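You operate a simulated robot arm through the tools that you are given. There is no shell and no other tool.

You run a simulated robot arm. Do the job below in one go: nothing can be reset, and whatever is moved stays where it is left.

Task
Switch the lamp off, unplug it, shut the air, vent, and park the hose.
Fine: plug in the grey holder, coupler on the black peg, yellow knob shut.

The check looks at the end state, three seconds after you hand in, the way a careful person would. Anything else that was tipped, shoved, dropped, spilled or broken makes it a failure.

Robot
A 6-joint arm with a two-finger gripper, fixed in place. Base frame: the origin is at the foot of the arm, x ahead of it, y to its left, z up; the work surface is at about z = 86. Lengths are in cm, angles in degrees, forces in N, time in s.
Its first joint turns from -166.0 to 166.0 degrees. Payload 2.45 kg.
Tool frame: the origin (TCP) lies between the finger pads and is the grasp point; the fingertips stand 2 cm ahead of it; z points along the fingers, y is the line along which they close. Largest opening 14 cm; the body of the gripper starts 16.8 cm behind the TCP.
Orientation is told as [roll, pitch, yaw] about the base's x, y, z axes, in that order, counted from this pose: with the fingers straight down and closing along the base's y, the tool's x points along the base's -x, its y along +y and its z along -z.

Tools
- The arm moves only by the tool play_rows. Its argument "targets" is text: rows parted by semicolons, each of 7 numbers parted by spaces: the shift along the base's x, y, z in cm, then the turn, a rotation vector about the base's x, y, z in degrees, then the finger opening in cm, from 0 to 14. In form: x y z wx wy wz fingers; .... A call has 1 to 20 rows; each row is the pose to reach, as a shift and turn from the pose commanded when the call began. Rows are played at 5 a second. More than 5 cm and 8.6 degrees between two rows, or a gripper value outside its range, and nothing of the call is played. A pose out of reach is approached as far as the arm can. The call stops where the force on the tool passes 90 N (or 10 N more than at its start, if that is more) or the arm is blocked; 0.2 s more then pass. The fingers move at their own pace (about 4.5 cm/s each) and stop on an object; they squeeze with about 29 N. The grip force told is the motor's: it shows also when the fingers shut on nothing. Time passes only in rows, and 0.2 s behind the last, so rows that repeat a pose let the fingers close. It gives the time, the measured TCP pose, the force on the tool (base axes), the opening and the grip force at its end, in the units of the frame above (readings bear some noise), with the torque about the TCP (base axes, N m) and any sound that the robot's microphone picked up.
- Cameras (640 x 400 px; columns grow to the right, rows downward): "scene" is fixed at [21.95, 49.81, 151.29]; the picture's right is [-0.41, -0.91, 0.00], its down [-0.30, 0.14, -0.94] and it looks along [0.86, -0.39, -0.33] (base axes); focal length 265 px, centre (320, 200). "wrist" rides on the gripper at [7.8, 1.1, -20.9] in the tool frame; the picture's right is [-0.14, 0.99, 0.00], its down [-0.92, -0.13, -0.37] and it looks along [-0.37, -0.05, 0.93] (tool axes); focal length 280 px, centre (320, 200). There is no depth. A picture from a camera that has moved, and an enlarged one, comes with that camera's place and axes in the base frame and with its lens.
- camera(camera): a new picture of that camera. The clock stands still meanwhile.
- enlarge(camera, box): a new picture of the part [left, top, right, bottom] of that camera's present view, enlarged. The clock stands still meanwhile.
- job_done(): hands the job in; it is judged then, once.

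Places have to be worked out from the pictures, the camera data and where the tool is seen. Open the gripper and draw the arm clear of the work before you hand the job in, unless the task says otherwise.

The tools are called after "Call:" by a JSON object that holds its "method" and its "body". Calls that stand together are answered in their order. play_rows: Moves the arm, as the interface text tells. Its arguments: {"type":"object","properties":{"targets":{"type":"string"}},"required":["targets"]} The other tools are called the same way: camera (camera) takes a picture; enlarge (camera, box) takes an enlarged picture of a part of a camera's view; job_done () hands the job in.

At the start:

```text
clock: 0.0
eef_pos: [56.49, 2.66, 143.1]
ee_rot: [0.0, -0.1, 0.0]
force: [-0.2, 0.4, -0.1]
wrist_torque: [0.04, -0.04, 0.01]
opening: 13.99
gripper_force: 0.0
```

scene: 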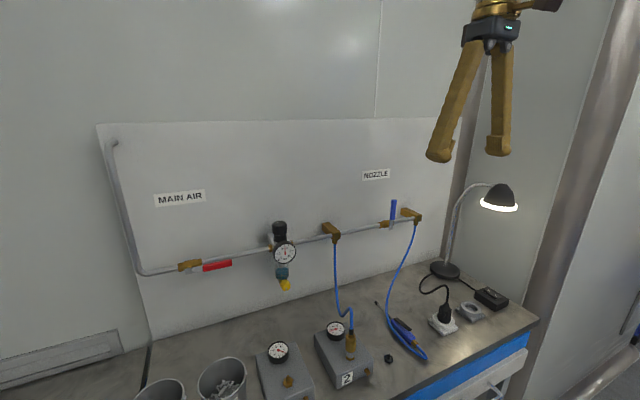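
wrist: 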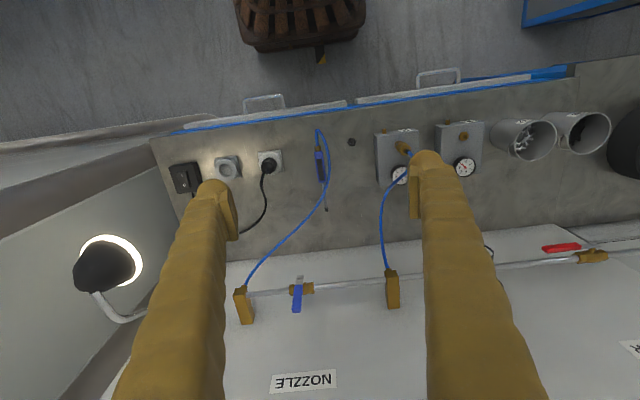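

I'll start by looking closely at the parts of the bench before moving anything.

Call:
{"method": "enlarge", "body": {"camera": "scene", "box": [360, 170, 560, 370]}}

Call:
{"method": "enlarge", "body": {"camera": "scene", "box": [230, 200, 430, 400]}}

Call:
{"method": "enlarge", "body": {"camera": "scene", "box": [100, 180, 300, 400]}}

Call:
{"method": "enlarge", "body": {"camera": "wrist", "box": [140, 100, 400, 260]}}

Call:
{"method": "enlarge", "body": {"camera": "wrist", "box": [340, 100, 640, 300]}}

```text
2.00 times, centred on (460, 270) of scene
camera zoom: at [21.95, 49.81, 151.29], right [-0.41, -0.91, 0.0], down [-0.3, 0.14, -0.94], along [0.86, -0.39, -0.33], focal length 529 px, centre (40, 60)
```

zoom: 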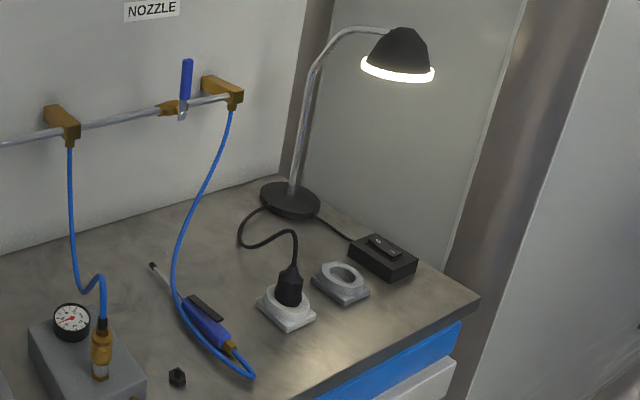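

```text
2.00 times, centred on (330, 300) of scene
camera zoom: at [21.95, 49.81, 151.29], right [-0.41, -0.91, 0.0], down [-0.3, 0.14, -0.94], along [0.86, -0.39, -0.33], focal length 529 px, centre (300, 0)
```

zoom: 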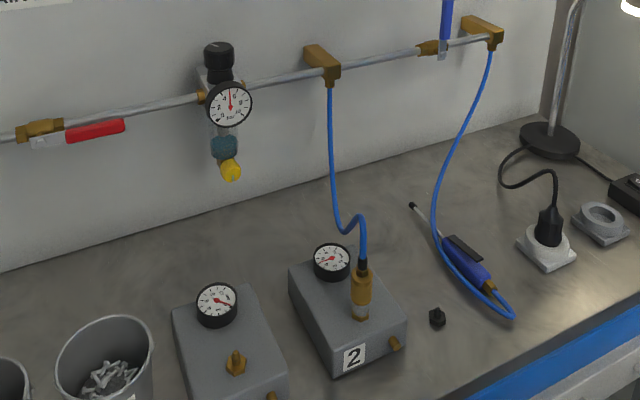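

```text
1.82 times, centred on (200, 290) of scene
camera zoom: at [21.95, 49.81, 151.29], right [-0.41, -0.91, 0.0], down [-0.3, 0.14, -0.94], along [0.86, -0.39, -0.33], focal length 481 px, centre (538, 36)
```

zoom: 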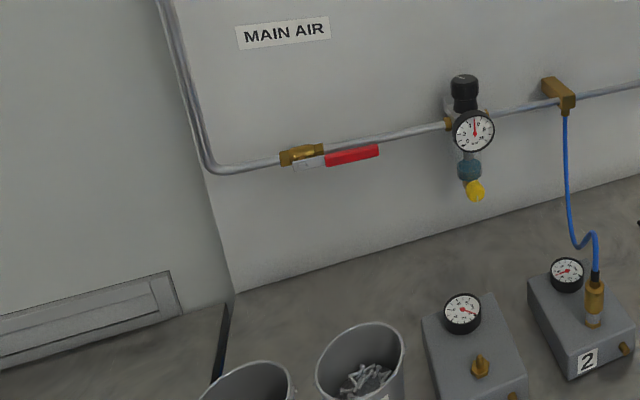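

```text
2.46 times, centred on (270, 180) of wrist
camera zoom: at [48.6, 3.72, 163.96], right [0.14, 0.99, 0.0], down [0.92, -0.13, 0.37], along [0.37, -0.05, -0.93], focal length 690 px, centre (443, 249)
```

zoom: 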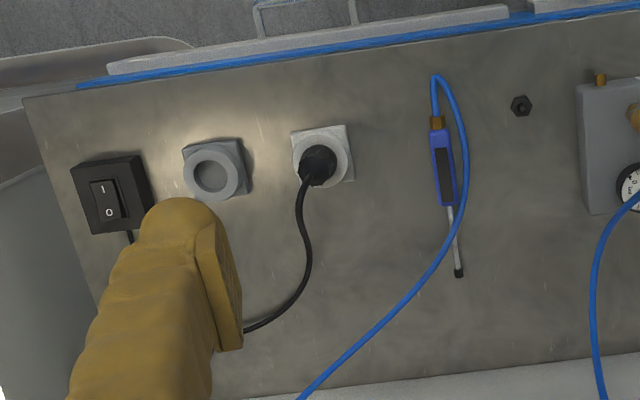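

```text
2.00 times, centred on (490, 200) of wrist
camera zoom: at [48.6, 3.72, 163.96], right [0.14, 0.99, 0.0], down [0.92, -0.13, 0.37], along [0.37, -0.05, -0.93], focal length 561 px, centre (-20, 200)
```

zoom: 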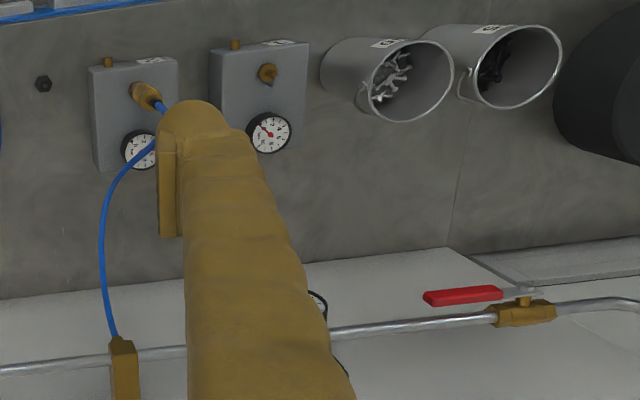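

The rocker switch sits near (67,-36,~90), and the lamp shade hangs above it at about (70,-33,126). I'll come in with the tool tilted forward, clear of the shade, fingers closed, and stop there to look.

Call:
{"method": "play_rows", "body": {"targets": "-1.2 -3.8 -2 0 -3.5 0 10; -2.4 -7.6 -4 0 -7 0 6; -3.6 -11.4 -6 0 -10.5 0 2; -4.8 -15.2 -8 0 -14 0 0; -6 -19 -10 0 -17.5 0 0; -7.2 -22.8 -12 0 -21 0 0; -8.4 -26.6 -14 0 -24.5 0 0; -9.6 -30.4 -16 0 -28 0 0; -10.8 -34.2 -18 0 -31.5 0 0; -12 -38 -20 0 -35 0 0; -12 -38 -20 0 -35 0 0"}}

Call:
{"method": "camera", "body": {"camera": "wrist"}}

Call:
{"method": "camera", "body": {"camera": "scene"}}

```text
clock: 2.4
eef_pos: [44.64, -35.52, 122.87]
ee_rot: [0.1, -35.2, 0.0]
force: [0.5, -0.3, 0.8]
wrist_torque: [-0.02, 0.03, 0.0]
opening: 0.01
gripper_force: 29.3
```

```text
taken
camera wrist: at [26.1, -34.48, 135.55], right [0.11, 0.99, 0.08], down [0.54, -0.13, 0.83], along [0.83, -0.05, -0.55], focal length 280 px, centre (320, 200)
```

wrist: 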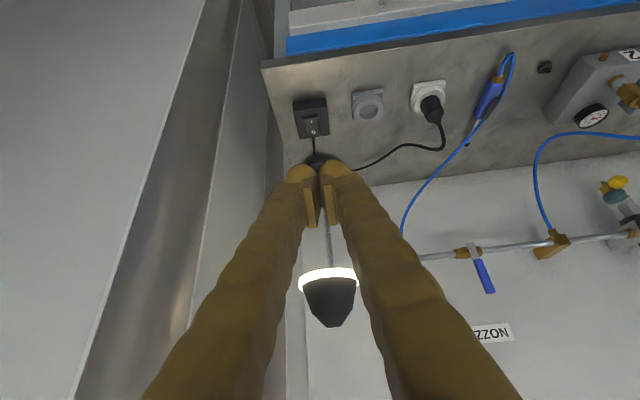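

```text
taken
```

scene: 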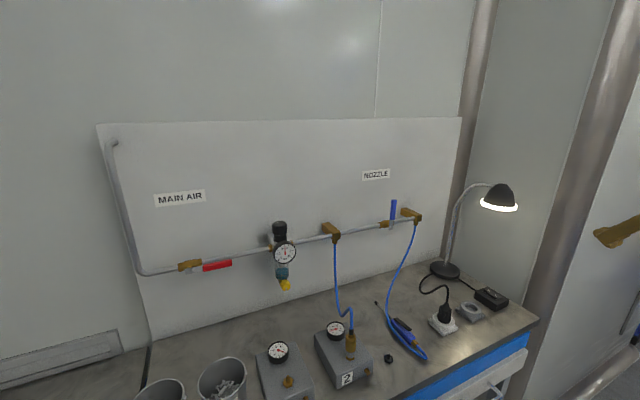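

The arm is at the tilted pose and the view under the shade is clear. I'll enlarge the switch and the wall parts before pressing anything.

Call:
{"method": "enlarge", "body": {"camera": "wrist", "box": [270, 80, 350, 150]}}

Call:
{"method": "enlarge", "body": {"camera": "scene", "box": [460, 275, 520, 325]}}

Call:
{"method": "enlarge", "body": {"camera": "scene", "box": [250, 210, 330, 300]}}

Call:
{"method": "enlarge", "body": {"camera": "scene", "box": [160, 240, 260, 300]}}

Call:
{"method": "enlarge", "body": {"camera": "scene", "box": [310, 310, 400, 390]}}

Call:
{"method": "enlarge", "body": {"camera": "scene", "box": [370, 190, 440, 240]}}

Call:
{"method": "enlarge", "body": {"camera": "scene", "box": [410, 280, 500, 340]}}

Call:
{"method": "enlarge", "body": {"camera": "wrist", "box": [540, 20, 640, 120]}}

Call:
{"method": "enlarge", "body": {"camera": "wrist", "box": [560, 160, 640, 260]}}

```text
5.71 times, centred on (310, 115) of wrist
camera zoom: at [26.1, -34.48, 135.55], right [0.11, 0.99, 0.08], down [0.54, -0.13, 0.83], along [0.83, -0.05, -0.55], focal length 1602 px, centre (377, 686)
```

zoom: 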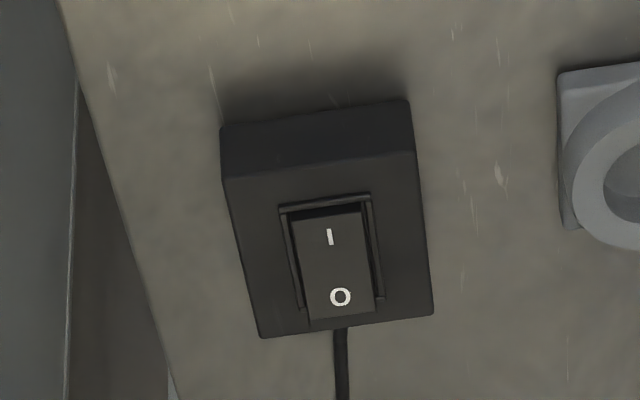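

```text
8.00 times, centred on (490, 300) of scene
camera zoom: at [21.95, 49.81, 151.29], right [-0.41, -0.91, 0.0], down [-0.3, 0.14, -0.94], along [0.86, -0.39, -0.33], focal length 2117 px, centre (-1040, -600)
```

zoom: 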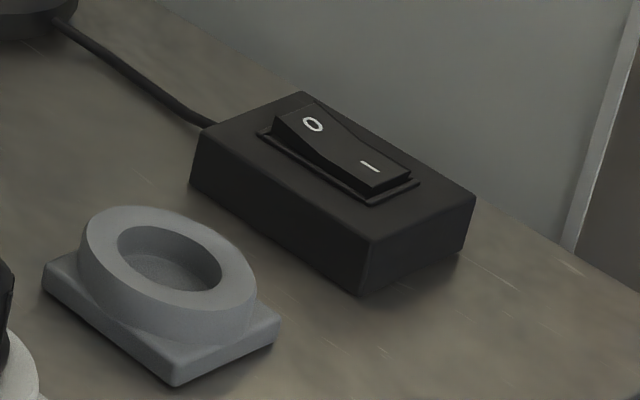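

```text
4.44 times, centred on (290, 255) of scene
camera zoom: at [21.95, 49.81, 151.29], right [-0.41, -0.91, 0.0], down [-0.3, 0.14, -0.94], along [0.86, -0.39, -0.33], focal length 1176 px, centre (453, -44)
```

zoom: 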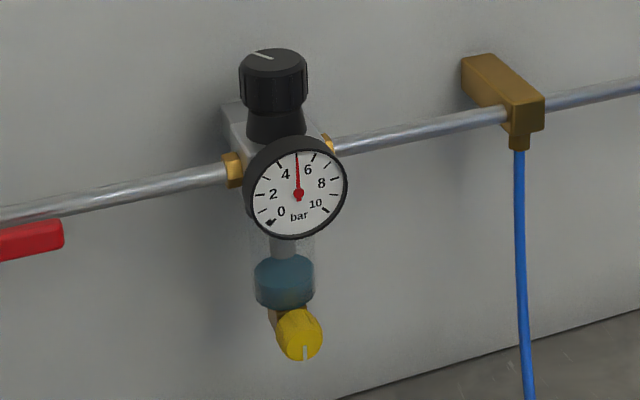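

```text
6.40 times, centred on (210, 270) of scene
camera zoom: at [21.95, 49.81, 151.29], right [-0.41, -0.91, 0.0], down [-0.3, 0.14, -0.94], along [0.86, -0.39, -0.33], focal length 1694 px, centre (1024, -248)
```

zoom: 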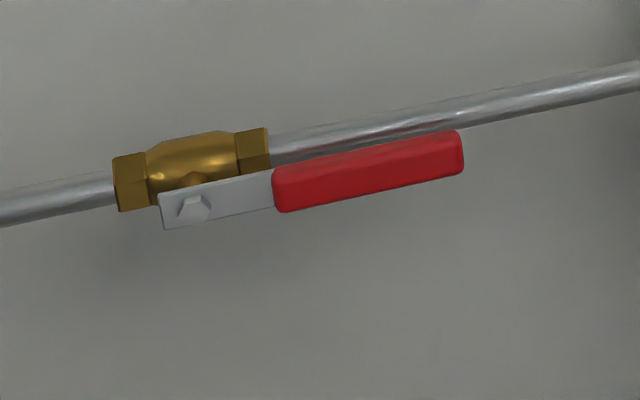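

```text
5.00 times, centred on (355, 350) of scene
camera zoom: at [21.95, 49.81, 151.29], right [-0.41, -0.91, 0.0], down [-0.3, 0.14, -0.94], along [0.86, -0.39, -0.33], focal length 1323 px, centre (145, -550)
```

zoom: 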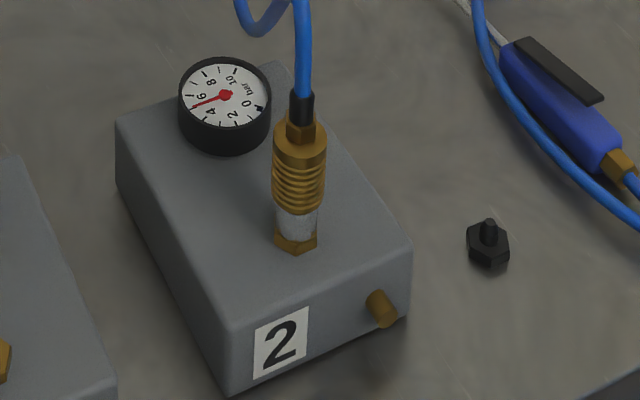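

```text
8.00 times, centred on (405, 215) of scene
camera zoom: at [21.95, 49.81, 151.29], right [-0.41, -0.91, 0.0], down [-0.3, 0.14, -0.94], along [0.86, -0.39, -0.33], focal length 2117 px, centre (-360, 80)
```

zoom: 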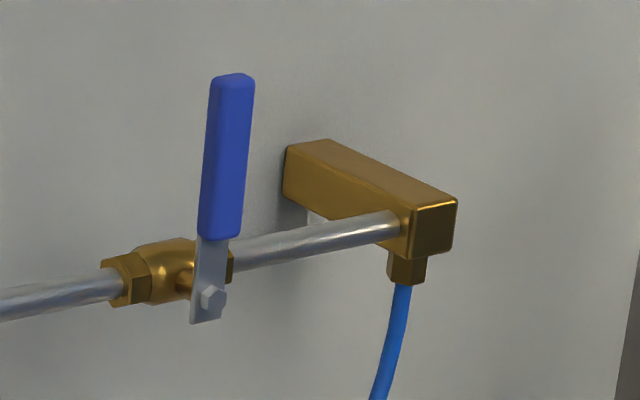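

```text
6.67 times, centred on (455, 310) of scene
camera zoom: at [21.95, 49.81, 151.29], right [-0.41, -0.91, 0.0], down [-0.3, 0.14, -0.94], along [0.86, -0.39, -0.33], focal length 1764 px, centre (-580, -533)
```

zoom: 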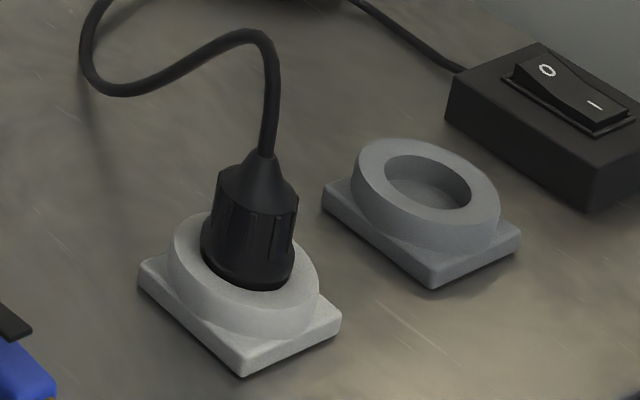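

```text
4.00 times, centred on (590, 70) of wrist
camera zoom: at [26.1, -34.48, 135.55], right [0.11, 0.99, 0.08], down [0.54, -0.13, 0.83], along [0.83, -0.05, -0.55], focal length 1122 px, centre (-760, 720)
```

zoom: 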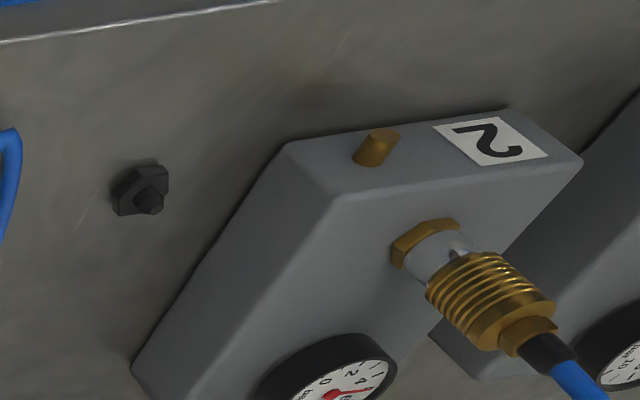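

```text
4.00 times, centred on (600, 210) of wrist
camera zoom: at [26.1, -34.48, 135.55], right [0.11, 0.99, 0.08], down [0.54, -0.13, 0.83], along [0.83, -0.05, -0.55], focal length 1122 px, centre (-800, 160)
```

zoom: 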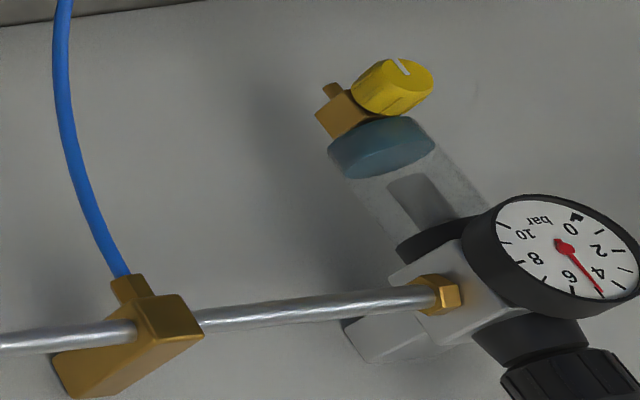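

The rocker's O end is raised at about (67.9,-36.7,90.5) and the lit side is I. I'll come in below the shade to a point just above O, then check before pressing.

Call:
{"method": "play_rows", "body": {"targets": "3 -0.15 -3.1 0 0 0 0; 6 -0.3 -6.2 0 0 0 0; 9 -0.45 -9.3 0 0 0 0; 12 -0.6 -12.4 0 0 0 0; 15 -0.75 -15.5 0 0 0 0; 18 -0.9 -18.6 0 0 0 0; 21 -1.05 -21.7 0 0 0 0; 24 -1.2 -24.9 0 0 0 0; 24 -1.2 -26.5 0 0 0 0; 24 -1.2 -26.5 0 0 0 0"}}

Call:
{"method": "camera", "body": {"camera": "wrist"}}

Call:
{"method": "enlarge", "body": {"camera": "scene", "box": [440, 170, 600, 330]}}

```text
clock: 4.6
eef_pos: [68.45, -36.43, 96.63]
ee_rot: [0.0, -35.2, 0.0]
force: [0.9, -0.2, -0.1]
wrist_torque: [-0.01, -0.02, 0.01]
opening: 0.03
gripper_force: 29.0
```

```text
taken
camera wrist: at [49.94, -35.37, 109.2], right [0.11, 0.99, 0.08], down [0.54, -0.13, 0.83], along [0.83, -0.05, -0.55], focal length 280 px, centre (320, 200)
```

wrist: 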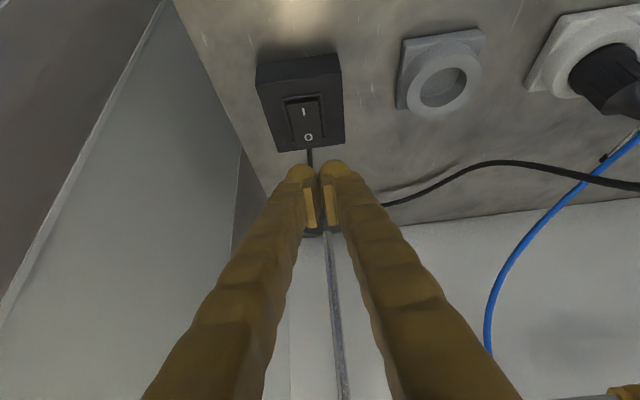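

```text
2.50 times, centred on (520, 250) of scene
camera zoom: at [21.95, 49.81, 151.29], right [-0.41, -0.91, 0.0], down [-0.3, 0.14, -0.94], along [0.86, -0.39, -0.33], focal length 662 px, centre (-180, 75)
```

zoom: 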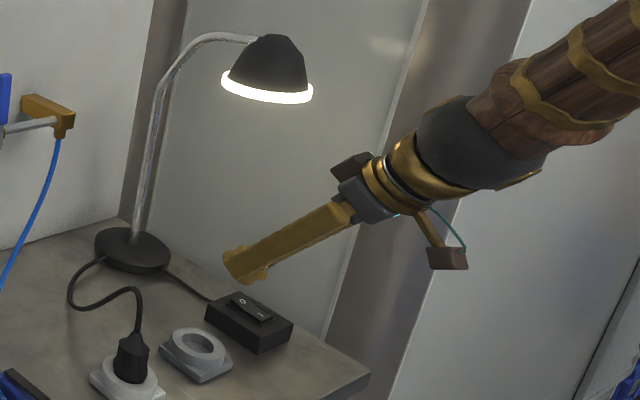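

The fingers are over the O end, which I now put at (67.7,-36.8,90.5). I'll lower gradually until contact.

Call:
{"method": "play_rows", "body": {"targets": "0 -0.3 -1 0 0 0 0; 0 -0.3 -2 0 0 0 0; 0 -0.3 -2.8 0 0 0 0; 0 -0.3 -3.2 0 0 0 0; 0 -0.3 -3.5 0 0 0 0"}}

Call:
{"method": "enlarge", "body": {"camera": "scene", "box": [440, 230, 560, 330]}}

```text
clock: 5.8
eef_pos: [68.53, -36.93, 93.02]
ee_rot: [0.0, -35.0, 0.1]
force: [-0.4, -0.1, 0.3]
wrist_torque: [0.03, -0.01, 0.01]
opening: 0.02
gripper_force: 28.6
```

```text
4.00 times, centred on (500, 280) of scene
camera zoom: at [21.95, 49.81, 151.29], right [-0.41, -0.91, 0.0], down [-0.3, 0.14, -0.94], along [0.86, -0.39, -0.33], focal length 1059 px, centre (-400, -120)
```

zoom: 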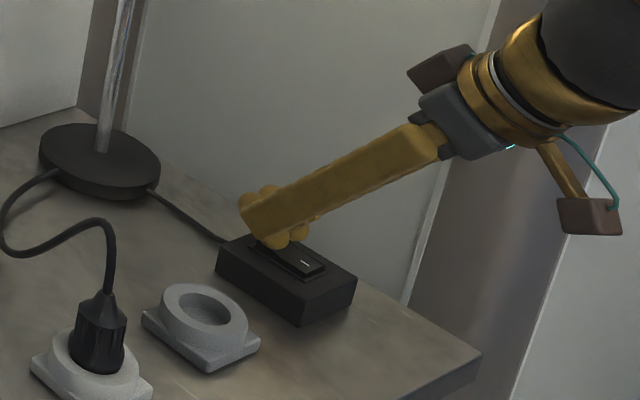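

No contact force yet, and the tip looks to be right over O. I'll go a bit lower.

Call:
{"method": "play_rows", "body": {"targets": "0 0 -0.3 0 0 0 0; 0 0 -0.6 0 0 0 0; 0 0 -0.9 0 0 0 0"}}

Call:
{"method": "enlarge", "body": {"camera": "scene", "box": [440, 170, 560, 330]}}

```text
clock: 6.6
eef_pos: [68.55, -36.9, 92.2]
ee_rot: [-0.1, -35.2, 0.0]
force: [-4.0, -0.7, 13.3]
wrist_torque: [-0.03, 0.14, 0.05]
opening: 0.59
gripper_force: 29.8
```

```text
2.50 times, centred on (500, 250) of scene
camera zoom: at [21.95, 49.81, 151.29], right [-0.41, -0.91, 0.0], down [-0.3, 0.14, -0.94], along [0.86, -0.39, -0.33], focal length 662 px, centre (-130, 75)
```

zoom: 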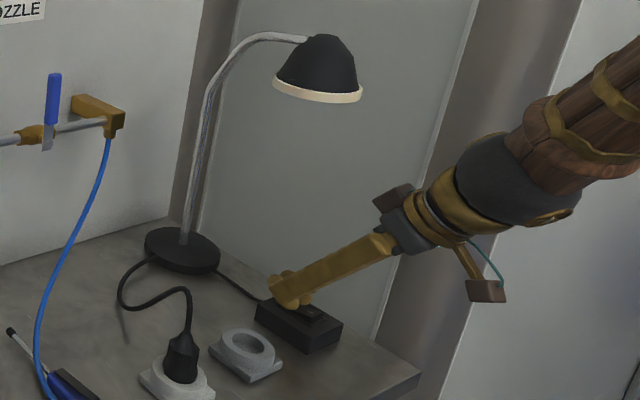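

The lamp is off. I'm backing out along the tool axis, opening the fingers and moving in front of the plug at about (65.9,-12.2).

Call:
{"method": "play_rows", "body": {"targets": "-1.2 0 1.8 0 0 0 0; -4 0 5 0 0 0 0; -7 0 8.5 0 0 0 0; -10 0 12 0 0 0 2; -11 4.5 13 0 0 0 5; -11.5 9 13 0 0 0 9; -12 13.5 13 0 0 0 9; -12 18 13 0 0 0 9; -12 22.5 13 0 0 0 9; -12 24.7 13 0 0 0 9; -12 24.7 13 0 0 0 9"}}

Call:
{"method": "camera", "body": {"camera": "wrist"}}

Call:
{"method": "camera", "body": {"camera": "scene"}}

```text
clock: 9.0
eef_pos: [56.75, -12.19, 103.84]
ee_rot: [0.3, -34.0, -0.2]
force: [0.6, 0.3, -0.1]
wrist_torque: [0.05, 0.02, 0.01]
opening: 8.99
gripper_force: 0.1
```

```text
taken
camera wrist: at [38.42, -11.22, 116.83], right [0.11, 0.99, 0.08], down [0.56, -0.13, 0.82], along [0.82, -0.05, -0.57], focal length 280 px, centre (320, 200)
```

wrist: 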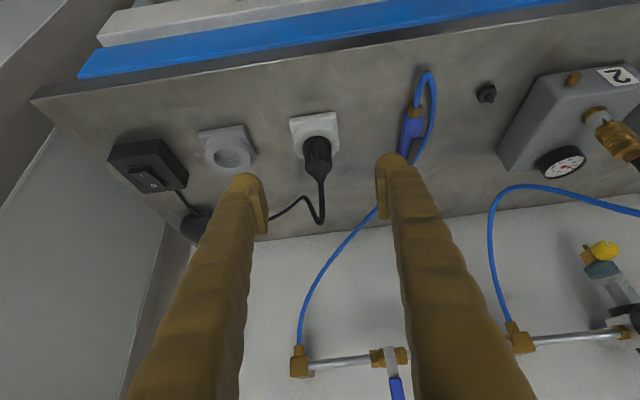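

```text
taken
```

scene: 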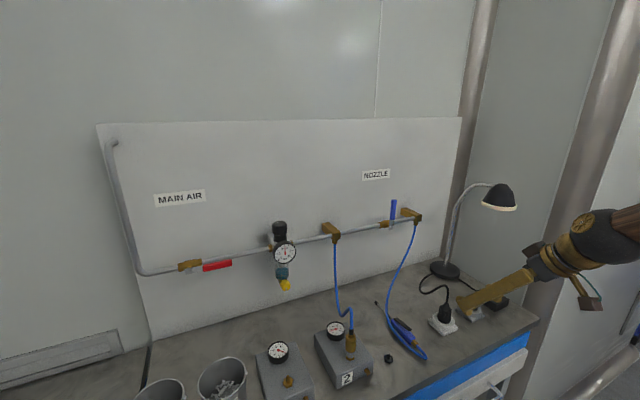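

The plug is in view between the fingers. I'll enlarge the plug and holder to fix their centres.

Call:
{"method": "enlarge", "body": {"camera": "wrist", "box": [180, 90, 360, 200]}}

Call:
{"method": "enlarge", "body": {"camera": "scene", "box": [410, 270, 510, 340]}}

```text
3.56 times, centred on (270, 145) of wrist
camera zoom: at [38.42, -11.22, 116.83], right [0.11, 0.99, 0.08], down [0.56, -0.13, 0.82], along [0.82, -0.05, -0.57], focal length 997 px, centre (498, 396)
```

zoom: 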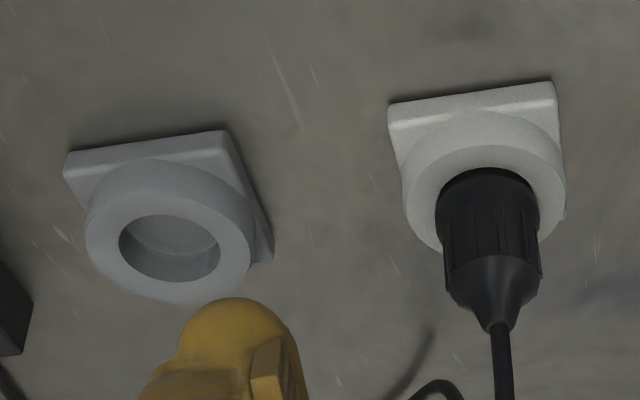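

```text
5.71 times, centred on (460, 305) of scene
camera zoom: at [21.95, 49.81, 151.29], right [-0.41, -0.91, 0.0], down [-0.3, 0.14, -0.94], along [0.86, -0.39, -0.33], focal length 1512 px, centre (-480, -400)
```

zoom: 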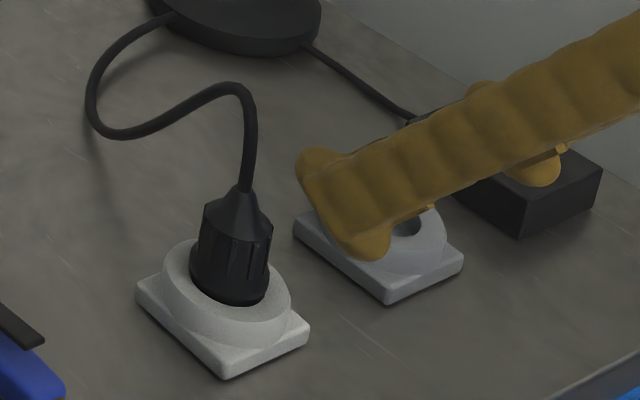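

Both estimates agree: the plug axis is at about (66.0,-12.6), the holder at about (66.0,-25.2), and the ring tops at about z 88.7. I'll go down along the tool axis to straddle the plug body.

Call:
{"method": "play_rows", "body": {"targets": "2.3 -0.1 -3 0 0 0 9; 4.6 -0.2 -6 0 0 0 9; 6.9 -0.3 -9 0 0 0 9; 8.5 -0.4 -11 0 0 0 9; 9.2 -0.4 -11.9 0 0 0 9; 9.2 -0.4 -11.9 0 0 0 9"}}

Call:
{"method": "camera", "body": {"camera": "wrist"}}

Call:
{"method": "enlarge", "body": {"camera": "scene", "box": [410, 270, 510, 340]}}

```text
clock: 10.4
eef_pos: [65.85, -12.6, 93.24]
ee_rot: [0.0, -35.2, 0.1]
force: [-0.3, -0.1, 0.2]
wrist_torque: [-0.01, -0.01, 0.01]
opening: 9.02
gripper_force: 0.1
```

```text
taken
camera wrist: at [47.3, -11.56, 105.83], right [0.11, 0.99, 0.08], down [0.54, -0.13, 0.83], along [0.83, -0.05, -0.55], focal length 280 px, centre (320, 200)
```

wrist: 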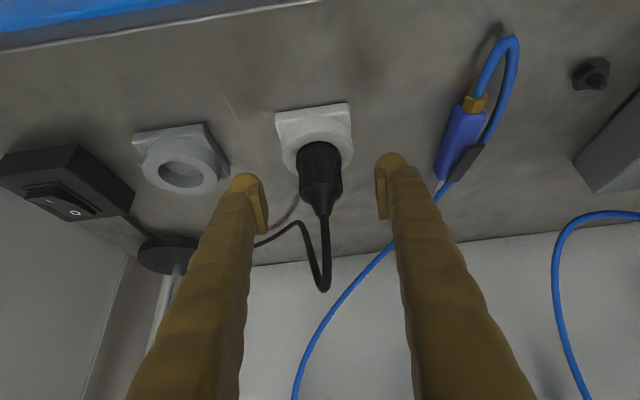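

```text
5.71 times, centred on (460, 305) of scene
camera zoom: at [21.95, 49.81, 151.29], right [-0.41, -0.91, 0.0], down [-0.3, 0.14, -0.94], along [0.86, -0.39, -0.33], focal length 1512 px, centre (-480, -400)
```

zoom: 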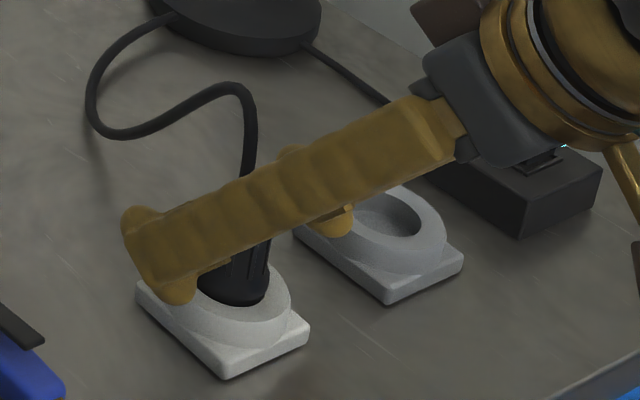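

The fingers straddle the plug at z 93.2 with room below. I'll lower 1.4 cm and close.

Call:
{"method": "play_rows", "body": {"targets": "0 0 -0.7 0 0 0 9; 0 0 -1.4 0 0 0 9; 0 0 -1.4 0 0 0 6; 0 0 -1.4 0 0 0 3; 0 0 -1.4 0 0 0 1; 0 0 -1.4 0 0 0 1; 0 0 -1.4 0 0 0 1"}}

Call:
{"method": "camera", "body": {"camera": "wrist"}}

Call:
{"method": "enlarge", "body": {"camera": "scene", "box": [410, 270, 510, 340]}}

```text
clock: 12.0
eef_pos: [65.93, -12.5, 91.83]
ee_rot: [-0.1, -35.1, 0.2]
force: [1.9, 16.5, -0.8]
wrist_torque: [0.31, -0.07, -0.02]
opening: 3.67
gripper_force: 29.1
```

```text
taken
camera wrist: at [47.28, -11.46, 104.47], right [0.11, 0.99, 0.08], down [0.54, -0.13, 0.83], along [0.83, -0.05, -0.55], focal length 280 px, centre (320, 200)
```

wrist: 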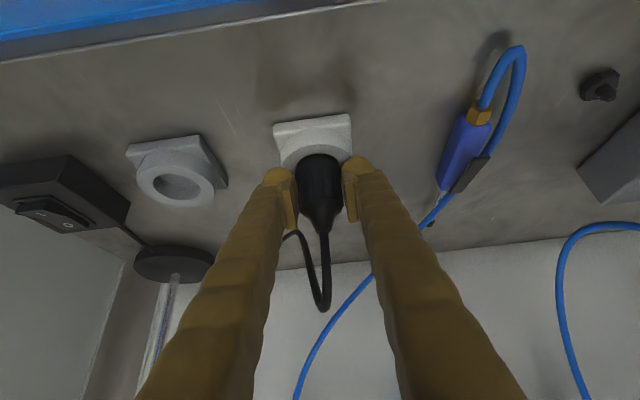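

```text
5.71 times, centred on (460, 305) of scene
camera zoom: at [21.95, 49.81, 151.29], right [-0.41, -0.91, 0.0], down [-0.3, 0.14, -0.94], along [0.86, -0.39, -0.33], focal length 1512 px, centre (-480, -400)
```

zoom: 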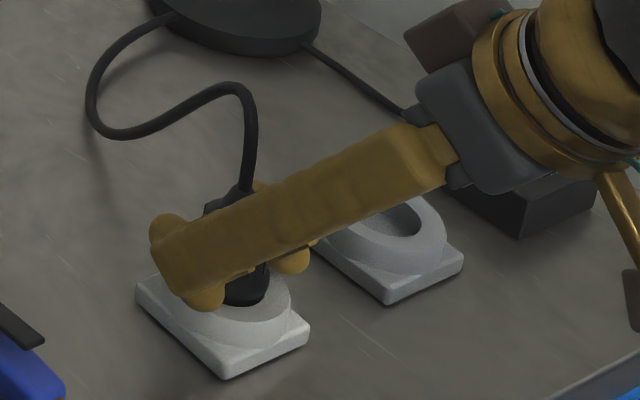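

The plug is gripped at 3.67 cm with a 16 N side load, so it sits slightly toward +y. I'll ease the tool that way before pulling.

Call:
{"method": "play_rows", "body": {"targets": "0 0.15 0 0 0 0 1; 0 0.15 0 0 0 0 1; 0 0.15 0 0 0 0 1"}}

```text
clock: 12.8
eef_pos: [65.7, -12.62, 91.92]
ee_rot: [-0.1, -35.2, 0.1]
force: [4.4, -10.8, 1.5]
wrist_torque: [-0.24, -0.13, 0.07]
opening: 3.65
gripper_force: 29.4
```

The side load has reversed, so centre is 0.06 cm back. Now I'll pull straight up in small steps.

Call:
{"method": "play_rows", "body": {"targets": "0 -0.06 0.2 0 0 0 1; 0 -0.06 0.5 0 0 0 1; 0 -0.06 0.9 0 0 0 1; 0 -0.06 1.4 0 0 0 1; 0 -0.06 2 0 0 0 1; 0 -0.06 2 0 0 0 1"}}

Call:
{"method": "enlarge", "body": {"camera": "scene", "box": [410, 270, 510, 340]}}

```text
clock: 14.2
eef_pos: [65.67, -12.36, 93.78]
ee_rot: [0.0, -35.1, 0.1]
force: [-0.4, 6.7, 1.1]
wrist_torque: [0.1, 0.07, 0.03]
opening: 3.19
gripper_force: 28.5
```

```text
5.71 times, centred on (460, 305) of scene
camera zoom: at [21.95, 49.81, 151.29], right [-0.41, -0.91, 0.0], down [-0.3, 0.14, -0.94], along [0.86, -0.39, -0.33], focal length 1512 px, centre (-480, -400)
```

zoom: 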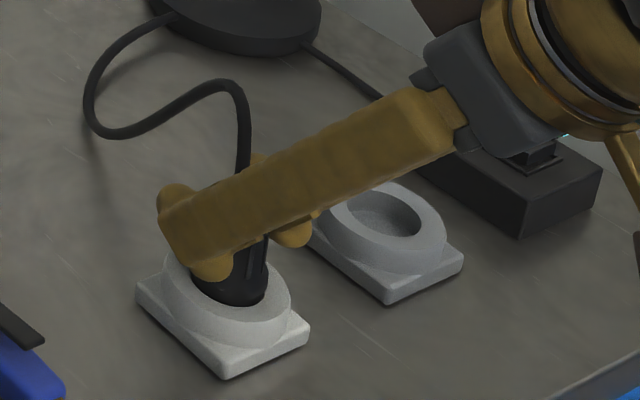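

The fingers slipped up onto the cone, now 3.19 cm, and the plug has not moved. I'll open, take a steeper tool angle and grip lower on the straight body.

Call:
{"method": "play_rows", "body": {"targets": "0 0 0 0 0 0 4; 0 0 0 0 0 0 7; 0 0 0 0 0 0 7; 0 0 0 0 5 0 7; 0 0 0 0 10 0 7; 0 0 0 0 15 0 7; 0 0 0 0 20 0 7; 0 0 0 0 20 0 7; 0 0 0 0 20 0 7"}}

Call:
{"method": "camera", "body": {"camera": "wrist"}}

Call:
{"method": "enlarge", "body": {"camera": "scene", "box": [410, 270, 510, 340]}}

```text
clock: 16.2
eef_pos: [65.84, -12.6, 93.89]
ee_rot: [0.0, -15.2, 0.0]
force: [0.2, -1.3, -0.6]
wrist_torque: [0.0, 0.01, 0.0]
opening: 6.97
gripper_force: 0.2
out of reach, approached as far as the arm can: row 5
```

```text
taken
camera wrist: at [52.71, -11.38, 111.99], right [0.13, 0.99, 0.04], down [0.79, -0.13, 0.6], along [0.59, -0.05, -0.8], focal length 280 px, centre (320, 200)
```

wrist: 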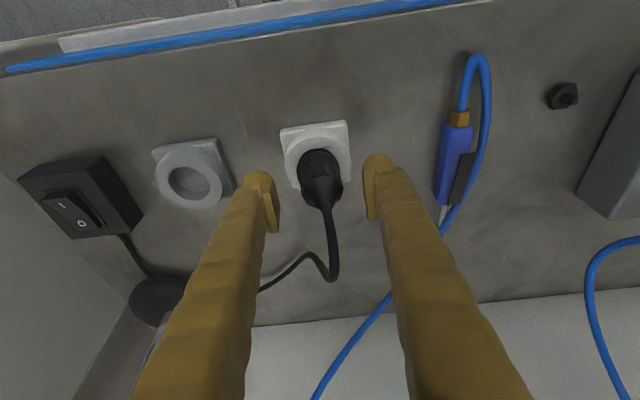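

```text
5.71 times, centred on (460, 305) of scene
camera zoom: at [21.95, 49.81, 151.29], right [-0.41, -0.91, 0.0], down [-0.3, 0.14, -0.94], along [0.86, -0.39, -0.33], focal length 1512 px, centre (-480, -400)
```

zoom: 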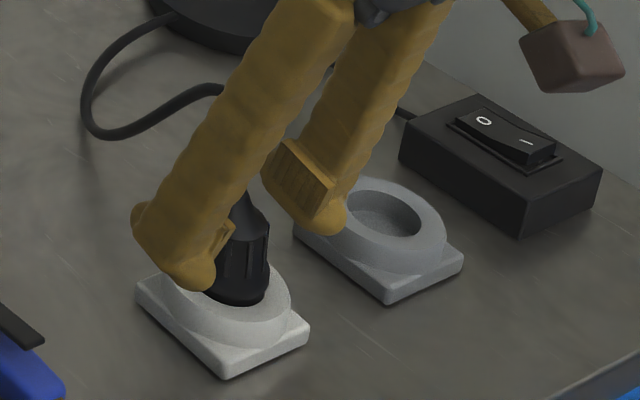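

Switch reads O and the steeper pose is fine. I'll lower until the tips are just above the ring, then check force.

Call:
{"method": "play_rows", "body": {"targets": "0.1 0 -1 0 0 0 7; 0.1 0 -2 0 0 0 7; 0.1 0 -2.4 0 0 0 7; 0.1 0 -2.8 0 0 0 7; 0.1 0 -2.8 0 0 0 7"}}

Call:
{"method": "enlarge", "body": {"camera": "scene", "box": [410, 270, 510, 340]}}

```text
clock: 17.4
eef_pos: [65.98, -12.45, 91.1]
ee_rot: [0.1, -15.0, 0.0]
force: [0.0, 0.2, 0.8]
wrist_torque: [-0.03, -0.02, 0.0]
opening: 6.98
gripper_force: 0.0
```

```text
5.71 times, centred on (460, 305) of scene
camera zoom: at [21.95, 49.81, 151.29], right [-0.41, -0.91, 0.0], down [-0.3, 0.14, -0.94], along [0.86, -0.39, -0.33], focal length 1512 px, centre (-480, -400)
```

zoom: 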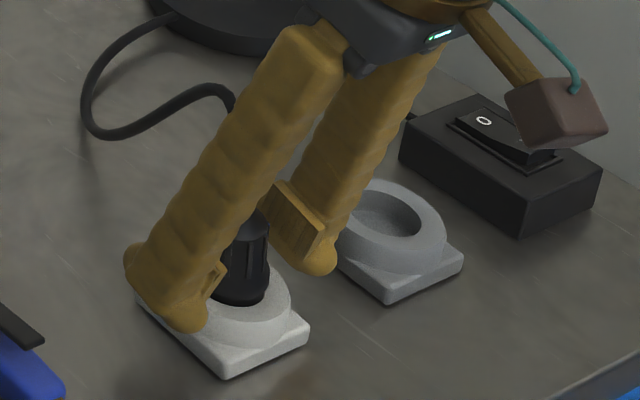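

There is no contact yet and the tips appear to be level with the ring top. I'll close slowly and see whether the opening stops at plug size (~4) or ring size (~6.8).

Call:
{"method": "play_rows", "body": {"targets": "0 0 0 0 0 0 5; 0 0 0 0 0 0 3; 0 0 0 0 0 0 1; 0 0 0 0 0 0 1; 0 0 0 0 0 0 1"}}

Call:
{"method": "enlarge", "body": {"camera": "scene", "box": [410, 270, 510, 340]}}

```text
clock: 18.6
eef_pos: [65.89, -12.49, 91.01]
ee_rot: [0.0, -15.2, 0.0]
force: [-8.5, 13.4, 32.3]
wrist_torque: [0.49, 0.43, -0.04]
opening: 4.76
gripper_force: 44.8
```

```text
5.71 times, centred on (460, 305) of scene
camera zoom: at [21.95, 49.81, 151.29], right [-0.41, -0.91, 0.0], down [-0.3, 0.14, -0.94], along [0.86, -0.39, -0.33], focal length 1512 px, centre (-480, -400)
```

zoom: 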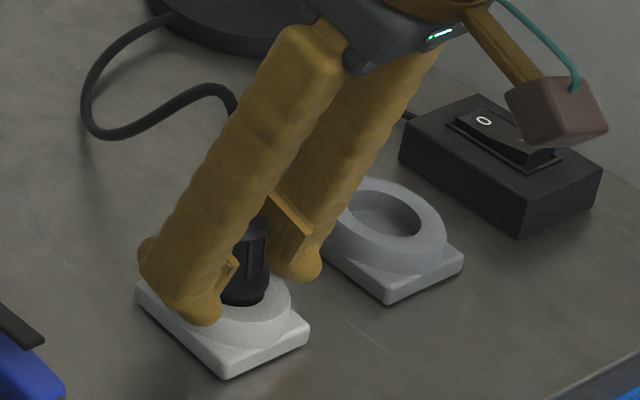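

The rounded tips caught the ring edge (32 N upward on the tool, stopped at 4.76). I'll raise a little with the fingers slightly open, then close.

Call:
{"method": "play_rows", "body": {"targets": "0 0.05 0.2 0 0 0 5.5; 0 0.05 0.5 0 0 0 5.5; 0 0.05 0.5 0 0 0 4; 0 0.05 0.5 0 0 0 2; 0 0.05 0.5 0 0 0 1; 0 0.05 0.5 0 0 0 1"}}

```text
clock: 20.0
eef_pos: [65.77, -12.44, 91.51]
ee_rot: [0.0, -15.1, 0.0]
force: [-3.9, -19.6, -7.2]
wrist_torque: [-0.24, 0.14, 0.01]
opening: 3.72
gripper_force: 29.1
```

It is now gripping the plug body at 3.72. I'll take out the side load and pull up gently, watching the opening.

Call:
{"method": "play_rows", "body": {"targets": "0 -0.1 0 0 0 0 0.5; 0 -0.1 0.15 0 0 0 0.5; 0 -0.1 0.3 0 0 0 0.5"}}

Call:
{"method": "enlarge", "body": {"camera": "scene", "box": [410, 270, 510, 340]}}

```text
clock: 20.8
eef_pos: [65.96, -12.47, 91.83]
ee_rot: [0.1, -15.0, 0.0]
force: [0.3, -0.3, -1.3]
wrist_torque: [0.01, 0.03, 0.02]
opening: 3.72
gripper_force: 29.2
```

```text
5.71 times, centred on (460, 305) of scene
camera zoom: at [21.95, 49.81, 151.29], right [-0.41, -0.91, 0.0], down [-0.3, 0.14, -0.94], along [0.86, -0.39, -0.33], focal length 1512 px, centre (-480, -400)
```

zoom: 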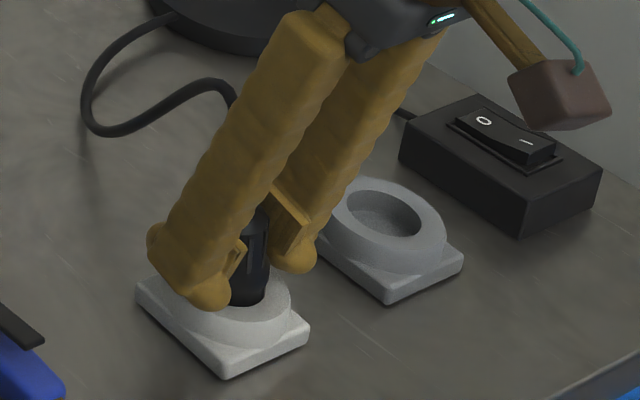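

Forces are near zero and the grip is unchanged, so the plug seems to be rising. I'll continue the pull.

Call:
{"method": "play_rows", "body": {"targets": "0 0 0.4 0 0 0 0.5; 0 0 0.8 0 0 0 0.5; 0 0 1.2 0 0 0 0.5; 0 0 1.6 0 0 0 0.5"}}

Call:
{"method": "enlarge", "body": {"camera": "scene", "box": [410, 270, 510, 340]}}

```text
clock: 21.8
eef_pos: [65.85, -12.46, 93.51]
ee_rot: [0.0, -15.1, 0.1]
force: [1.0, 0.4, -0.8]
wrist_torque: [0.0, 0.01, -0.01]
opening: 3.72
gripper_force: 28.8
```

```text
5.71 times, centred on (460, 305) of scene
camera zoom: at [21.95, 49.81, 151.29], right [-0.41, -0.91, 0.0], down [-0.3, 0.14, -0.94], along [0.86, -0.39, -0.33], focal length 1512 px, centre (-480, -400)
```

zoom: 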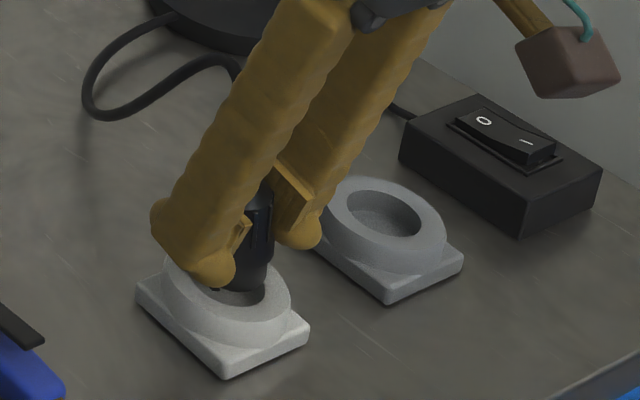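

The plug is coming out cleanly. I'll lift it well clear and carry it over the grey holder.

Call:
{"method": "play_rows", "body": {"targets": "0 0 1.5 0 0 0 0.5; 0 0 3 0 0 0 0.5; 0 0 4.5 0 0 0 0.5; 0 -3 5 0 0 0 0.5; 0 -6 5 0 0 0 0.5; 0 -9 5 0 0 0 0.5; 0 -11.5 5 0 0 0 0.5; 0 -12.65 5 0 0 0 0.5; 0 -12.65 5 0 0 0 0.5; 0 -12.65 5 0 0 0 0.5"}}

Call:
{"method": "camera", "body": {"camera": "wrist"}}

Call:
{"method": "enlarge", "body": {"camera": "scene", "box": [410, 250, 530, 340]}}

Call:
{"method": "camera", "body": {"camera": "scene"}}

```text
clock: 24.0
eef_pos: [65.87, -25.2, 98.32]
ee_rot: [-0.1, -15.1, 0.0]
force: [-0.4, -0.2, -0.7]
wrist_torque: [-0.01, 0.01, -0.02]
opening: 3.69
gripper_force: 29.0
```

```text
taken
camera wrist: at [52.72, -24.09, 116.49], right [0.13, 0.99, 0.04], down [0.79, -0.13, 0.6], along [0.59, -0.05, -0.8], focal length 280 px, centre (320, 200)
```

wrist: 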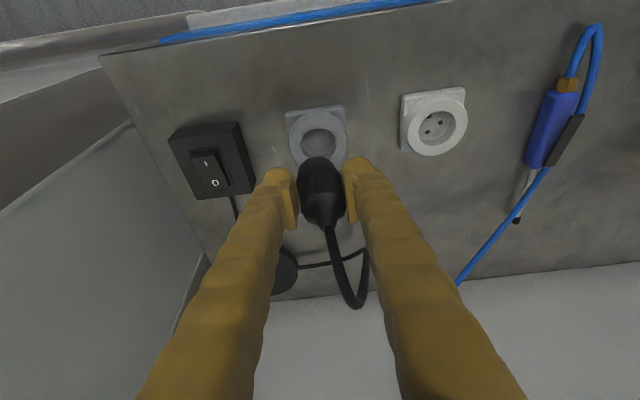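

```text
4.44 times, centred on (470, 295) of scene
camera zoom: at [21.95, 49.81, 151.29], right [-0.41, -0.91, 0.0], down [-0.3, 0.14, -0.94], along [0.86, -0.39, -0.33], focal length 1176 px, centre (-347, -222)
```

zoom: 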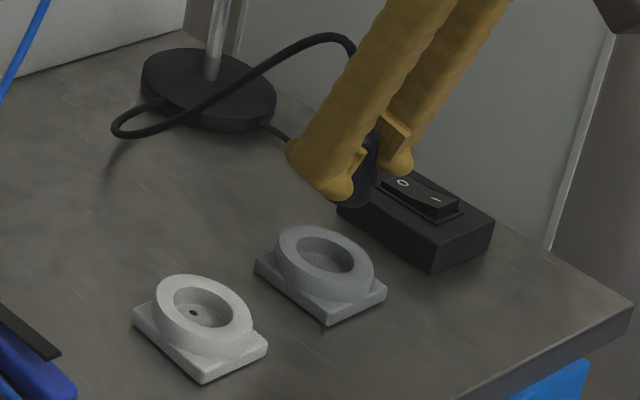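

```text
taken
```

scene: 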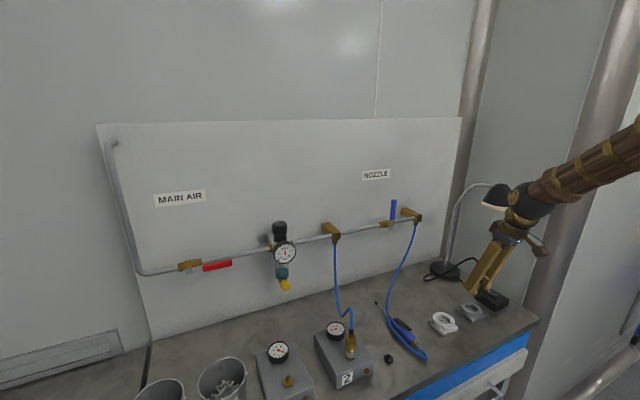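

The plug hangs above the holder. I'll enlarge to compare the socket and holder centres for precise alignment.

Call:
{"method": "enlarge", "body": {"camera": "wrist", "box": [270, 70, 480, 200]}}

```text
3.05 times, centred on (375, 135) of wrist
camera zoom: at [52.72, -24.09, 116.49], right [0.13, 0.99, 0.04], down [0.79, -0.13, 0.6], along [0.59, -0.05, -0.8], focal length 854 px, centre (152, 398)
```

zoom: 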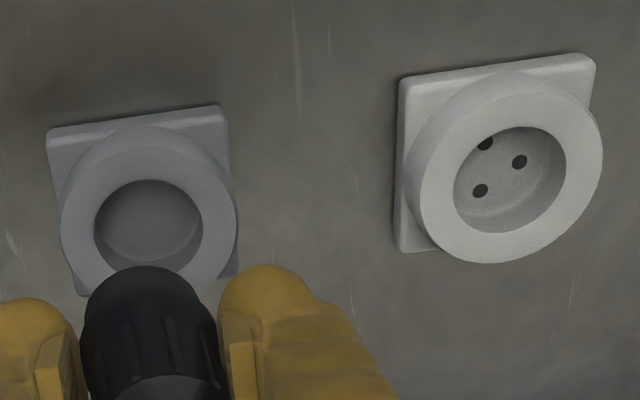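

The centre offset from socket to holder is (+0.13,-12.68), so the TCP target is about (66.0,-25.15). I'll lower to just above the ring and recheck.

Call:
{"method": "play_rows", "body": {"targets": "0.1 0.03 -1.2 0 0 0 0.5; 0.1 0.03 -2.4 0 0 0 0.5; 0.1 0.03 -3.5 0 0 0 0.5; 0.1 0.03 -3.5 0 0 0 0.5; 0.1 0.03 -3.5 0 0 0 0.5"}}

Call:
{"method": "enlarge", "body": {"camera": "wrist", "box": [250, 70, 400, 220]}}

Call:
{"method": "enlarge", "body": {"camera": "scene", "box": [430, 270, 510, 330]}}

```text
clock: 25.2
eef_pos: [65.93, -25.17, 94.88]
ee_rot: [0.0, -15.1, 0.2]
force: [-0.6, 0.1, -0.4]
wrist_torque: [0.03, -0.03, 0.02]
opening: 3.71
gripper_force: 29.4
```

```text
2.67 times, centred on (325, 145) of wrist
camera zoom: at [52.84, -24.07, 113.09], right [0.13, 0.99, 0.04], down [0.79, -0.13, 0.6], along [0.59, -0.05, -0.8], focal length 748 px, centre (307, 347)
```

zoom: 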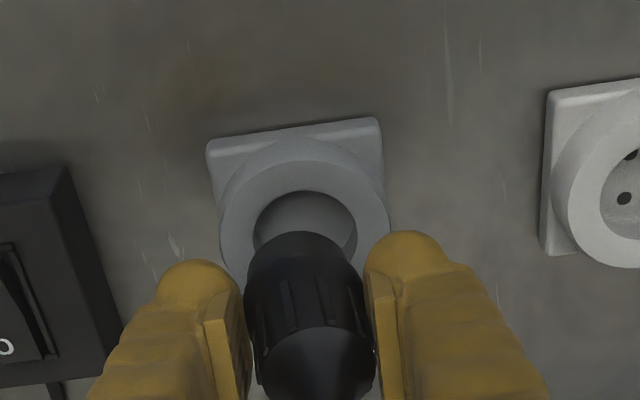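

```text
6.67 times, centred on (470, 300) of scene
camera zoom: at [21.95, 49.81, 151.29], right [-0.41, -0.91, 0.0], down [-0.3, 0.14, -0.94], along [0.86, -0.39, -0.33], focal length 1764 px, centre (-680, -467)
```

zoom: 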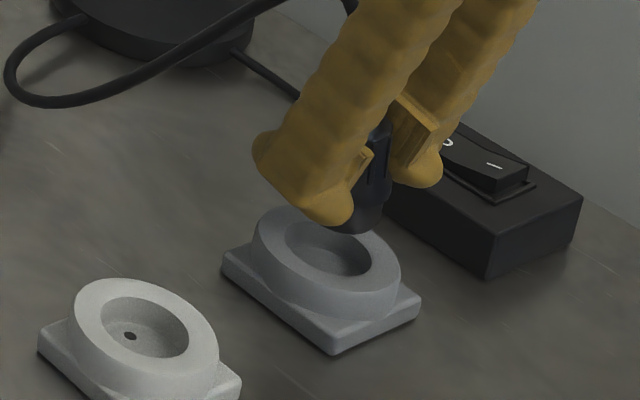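

It looks aligned and clears the switch box. I'll lower slowly and check for side forces at entry.

Call:
{"method": "play_rows", "body": {"targets": "0 0 -0.5 0 0 0 0.5; 0 0 -1 0 0 0 0.5; 0 0 -1.4 0 0 0 0.5; 0 0 -1.7 0 0 0 0.5; 0 0 -2 0 0 0 0.5"}}

Call:
{"method": "enlarge", "body": {"camera": "scene", "box": [430, 270, 510, 330]}}

```text
clock: 26.4
eef_pos: [66.0, -25.2, 92.92]
ee_rot: [0.1, -15.1, 0.1]
force: [0.2, -0.8, -0.6]
wrist_torque: [0.02, 0.06, 0.01]
opening: 3.69
gripper_force: 28.8
```

```text
6.67 times, centred on (470, 300) of scene
camera zoom: at [21.95, 49.81, 151.29], right [-0.41, -0.91, 0.0], down [-0.3, 0.14, -0.94], along [0.86, -0.39, -0.33], focal length 1764 px, centre (-680, -467)
```

zoom: 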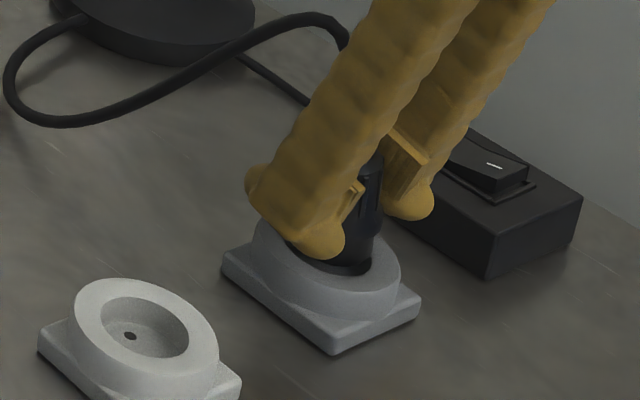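

The plug is entering the recess with no side load. I'll continue down to the seated height of about z 91.5.

Call:
{"method": "play_rows", "body": {"targets": "0 0 -0.4 0 0 0 0.5; 0 0 -0.8 0 0 0 0.5; 0 0 -1.1 0 0 0 0.5; 0 0 -1.3 0 0 0 0.5; 0 0 -1.4 0 0 0 0.5"}}

Call:
{"method": "enlarge", "body": {"camera": "scene", "box": [430, 270, 510, 330]}}

```text
clock: 27.6
eef_pos: [66.06, -25.08, 91.55]
ee_rot: [0.1, -15.1, 0.0]
force: [1.2, 11.3, 2.2]
wrist_torque: [0.3, 0.02, 0.04]
opening: 3.73
gripper_force: 29.4
```

```text
6.67 times, centred on (470, 300) of scene
camera zoom: at [21.95, 49.81, 151.29], right [-0.41, -0.91, 0.0], down [-0.3, 0.14, -0.94], along [0.86, -0.39, -0.33], focal length 1764 px, centre (-680, -467)
```

zoom: 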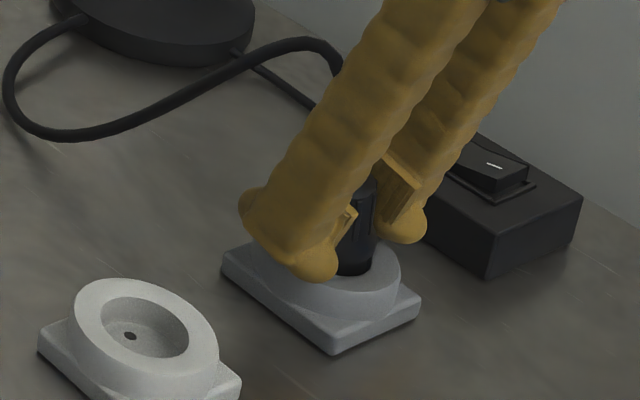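

It's at the same height as when it was seated in the socket. I'll ease off the side load and press lightly to feel for the bottom.

Call:
{"method": "play_rows", "body": {"targets": "0 0.06 -0.1 0 0 0 0.5; 0 0.06 -0.25 0 0 0 0.5; 0 0.06 -0.25 0 0 0 0.5"}}

```text
clock: 28.4
eef_pos: [66.07, -25.12, 91.3]
ee_rot: [0.0, -15.2, 0.0]
force: [-4.4, -7.5, 19.2]
wrist_torque: [-0.08, -0.07, -0.13]
opening: 3.77
gripper_force: 28.9
```

It has bottomed out. I'll release, then back up along the tool axis.

Call:
{"method": "play_rows", "body": {"targets": "0 0 0.15 0 0 0 4.2; 0 0 0.2 0 0 0 5; 0 0 0.2 0 0 0 6.5; 0 0 0.2 0 0 0 6.5"}}

Call:
{"method": "enlarge", "body": {"camera": "wrist", "box": [220, 70, 420, 270]}}

Call:
{"method": "enlarge", "body": {"camera": "scene", "box": [430, 250, 530, 330]}}

```text
clock: 29.4
eef_pos: [65.89, -25.09, 91.42]
ee_rot: [0.0, -15.0, 0.0]
force: [1.0, 0.2, 0.9]
wrist_torque: [0.01, -0.01, -0.01]
opening: 6.48
gripper_force: 0.0
```

```text
2.00 times, centred on (320, 170) of wrist
camera zoom: at [52.86, -23.98, 109.65], right [0.13, 0.99, 0.04], down [0.79, -0.13, 0.6], along [0.59, -0.05, -0.8], focal length 561 px, centre (320, 260)
```

zoom: 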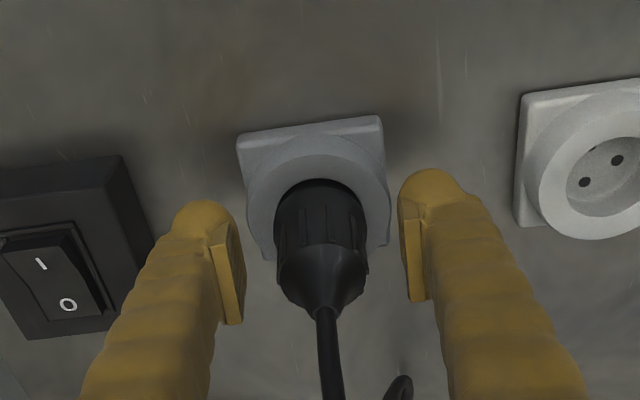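

```text
5.00 times, centred on (480, 290) of scene
camera zoom: at [21.95, 49.81, 151.29], right [-0.41, -0.91, 0.0], down [-0.3, 0.14, -0.94], along [0.86, -0.39, -0.33], focal length 1323 px, centre (-480, -250)
```

zoom: 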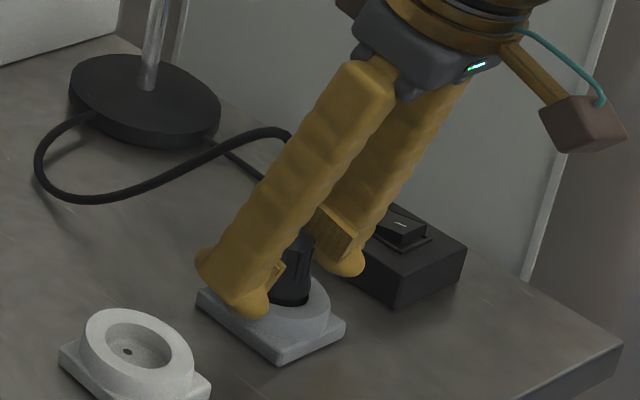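

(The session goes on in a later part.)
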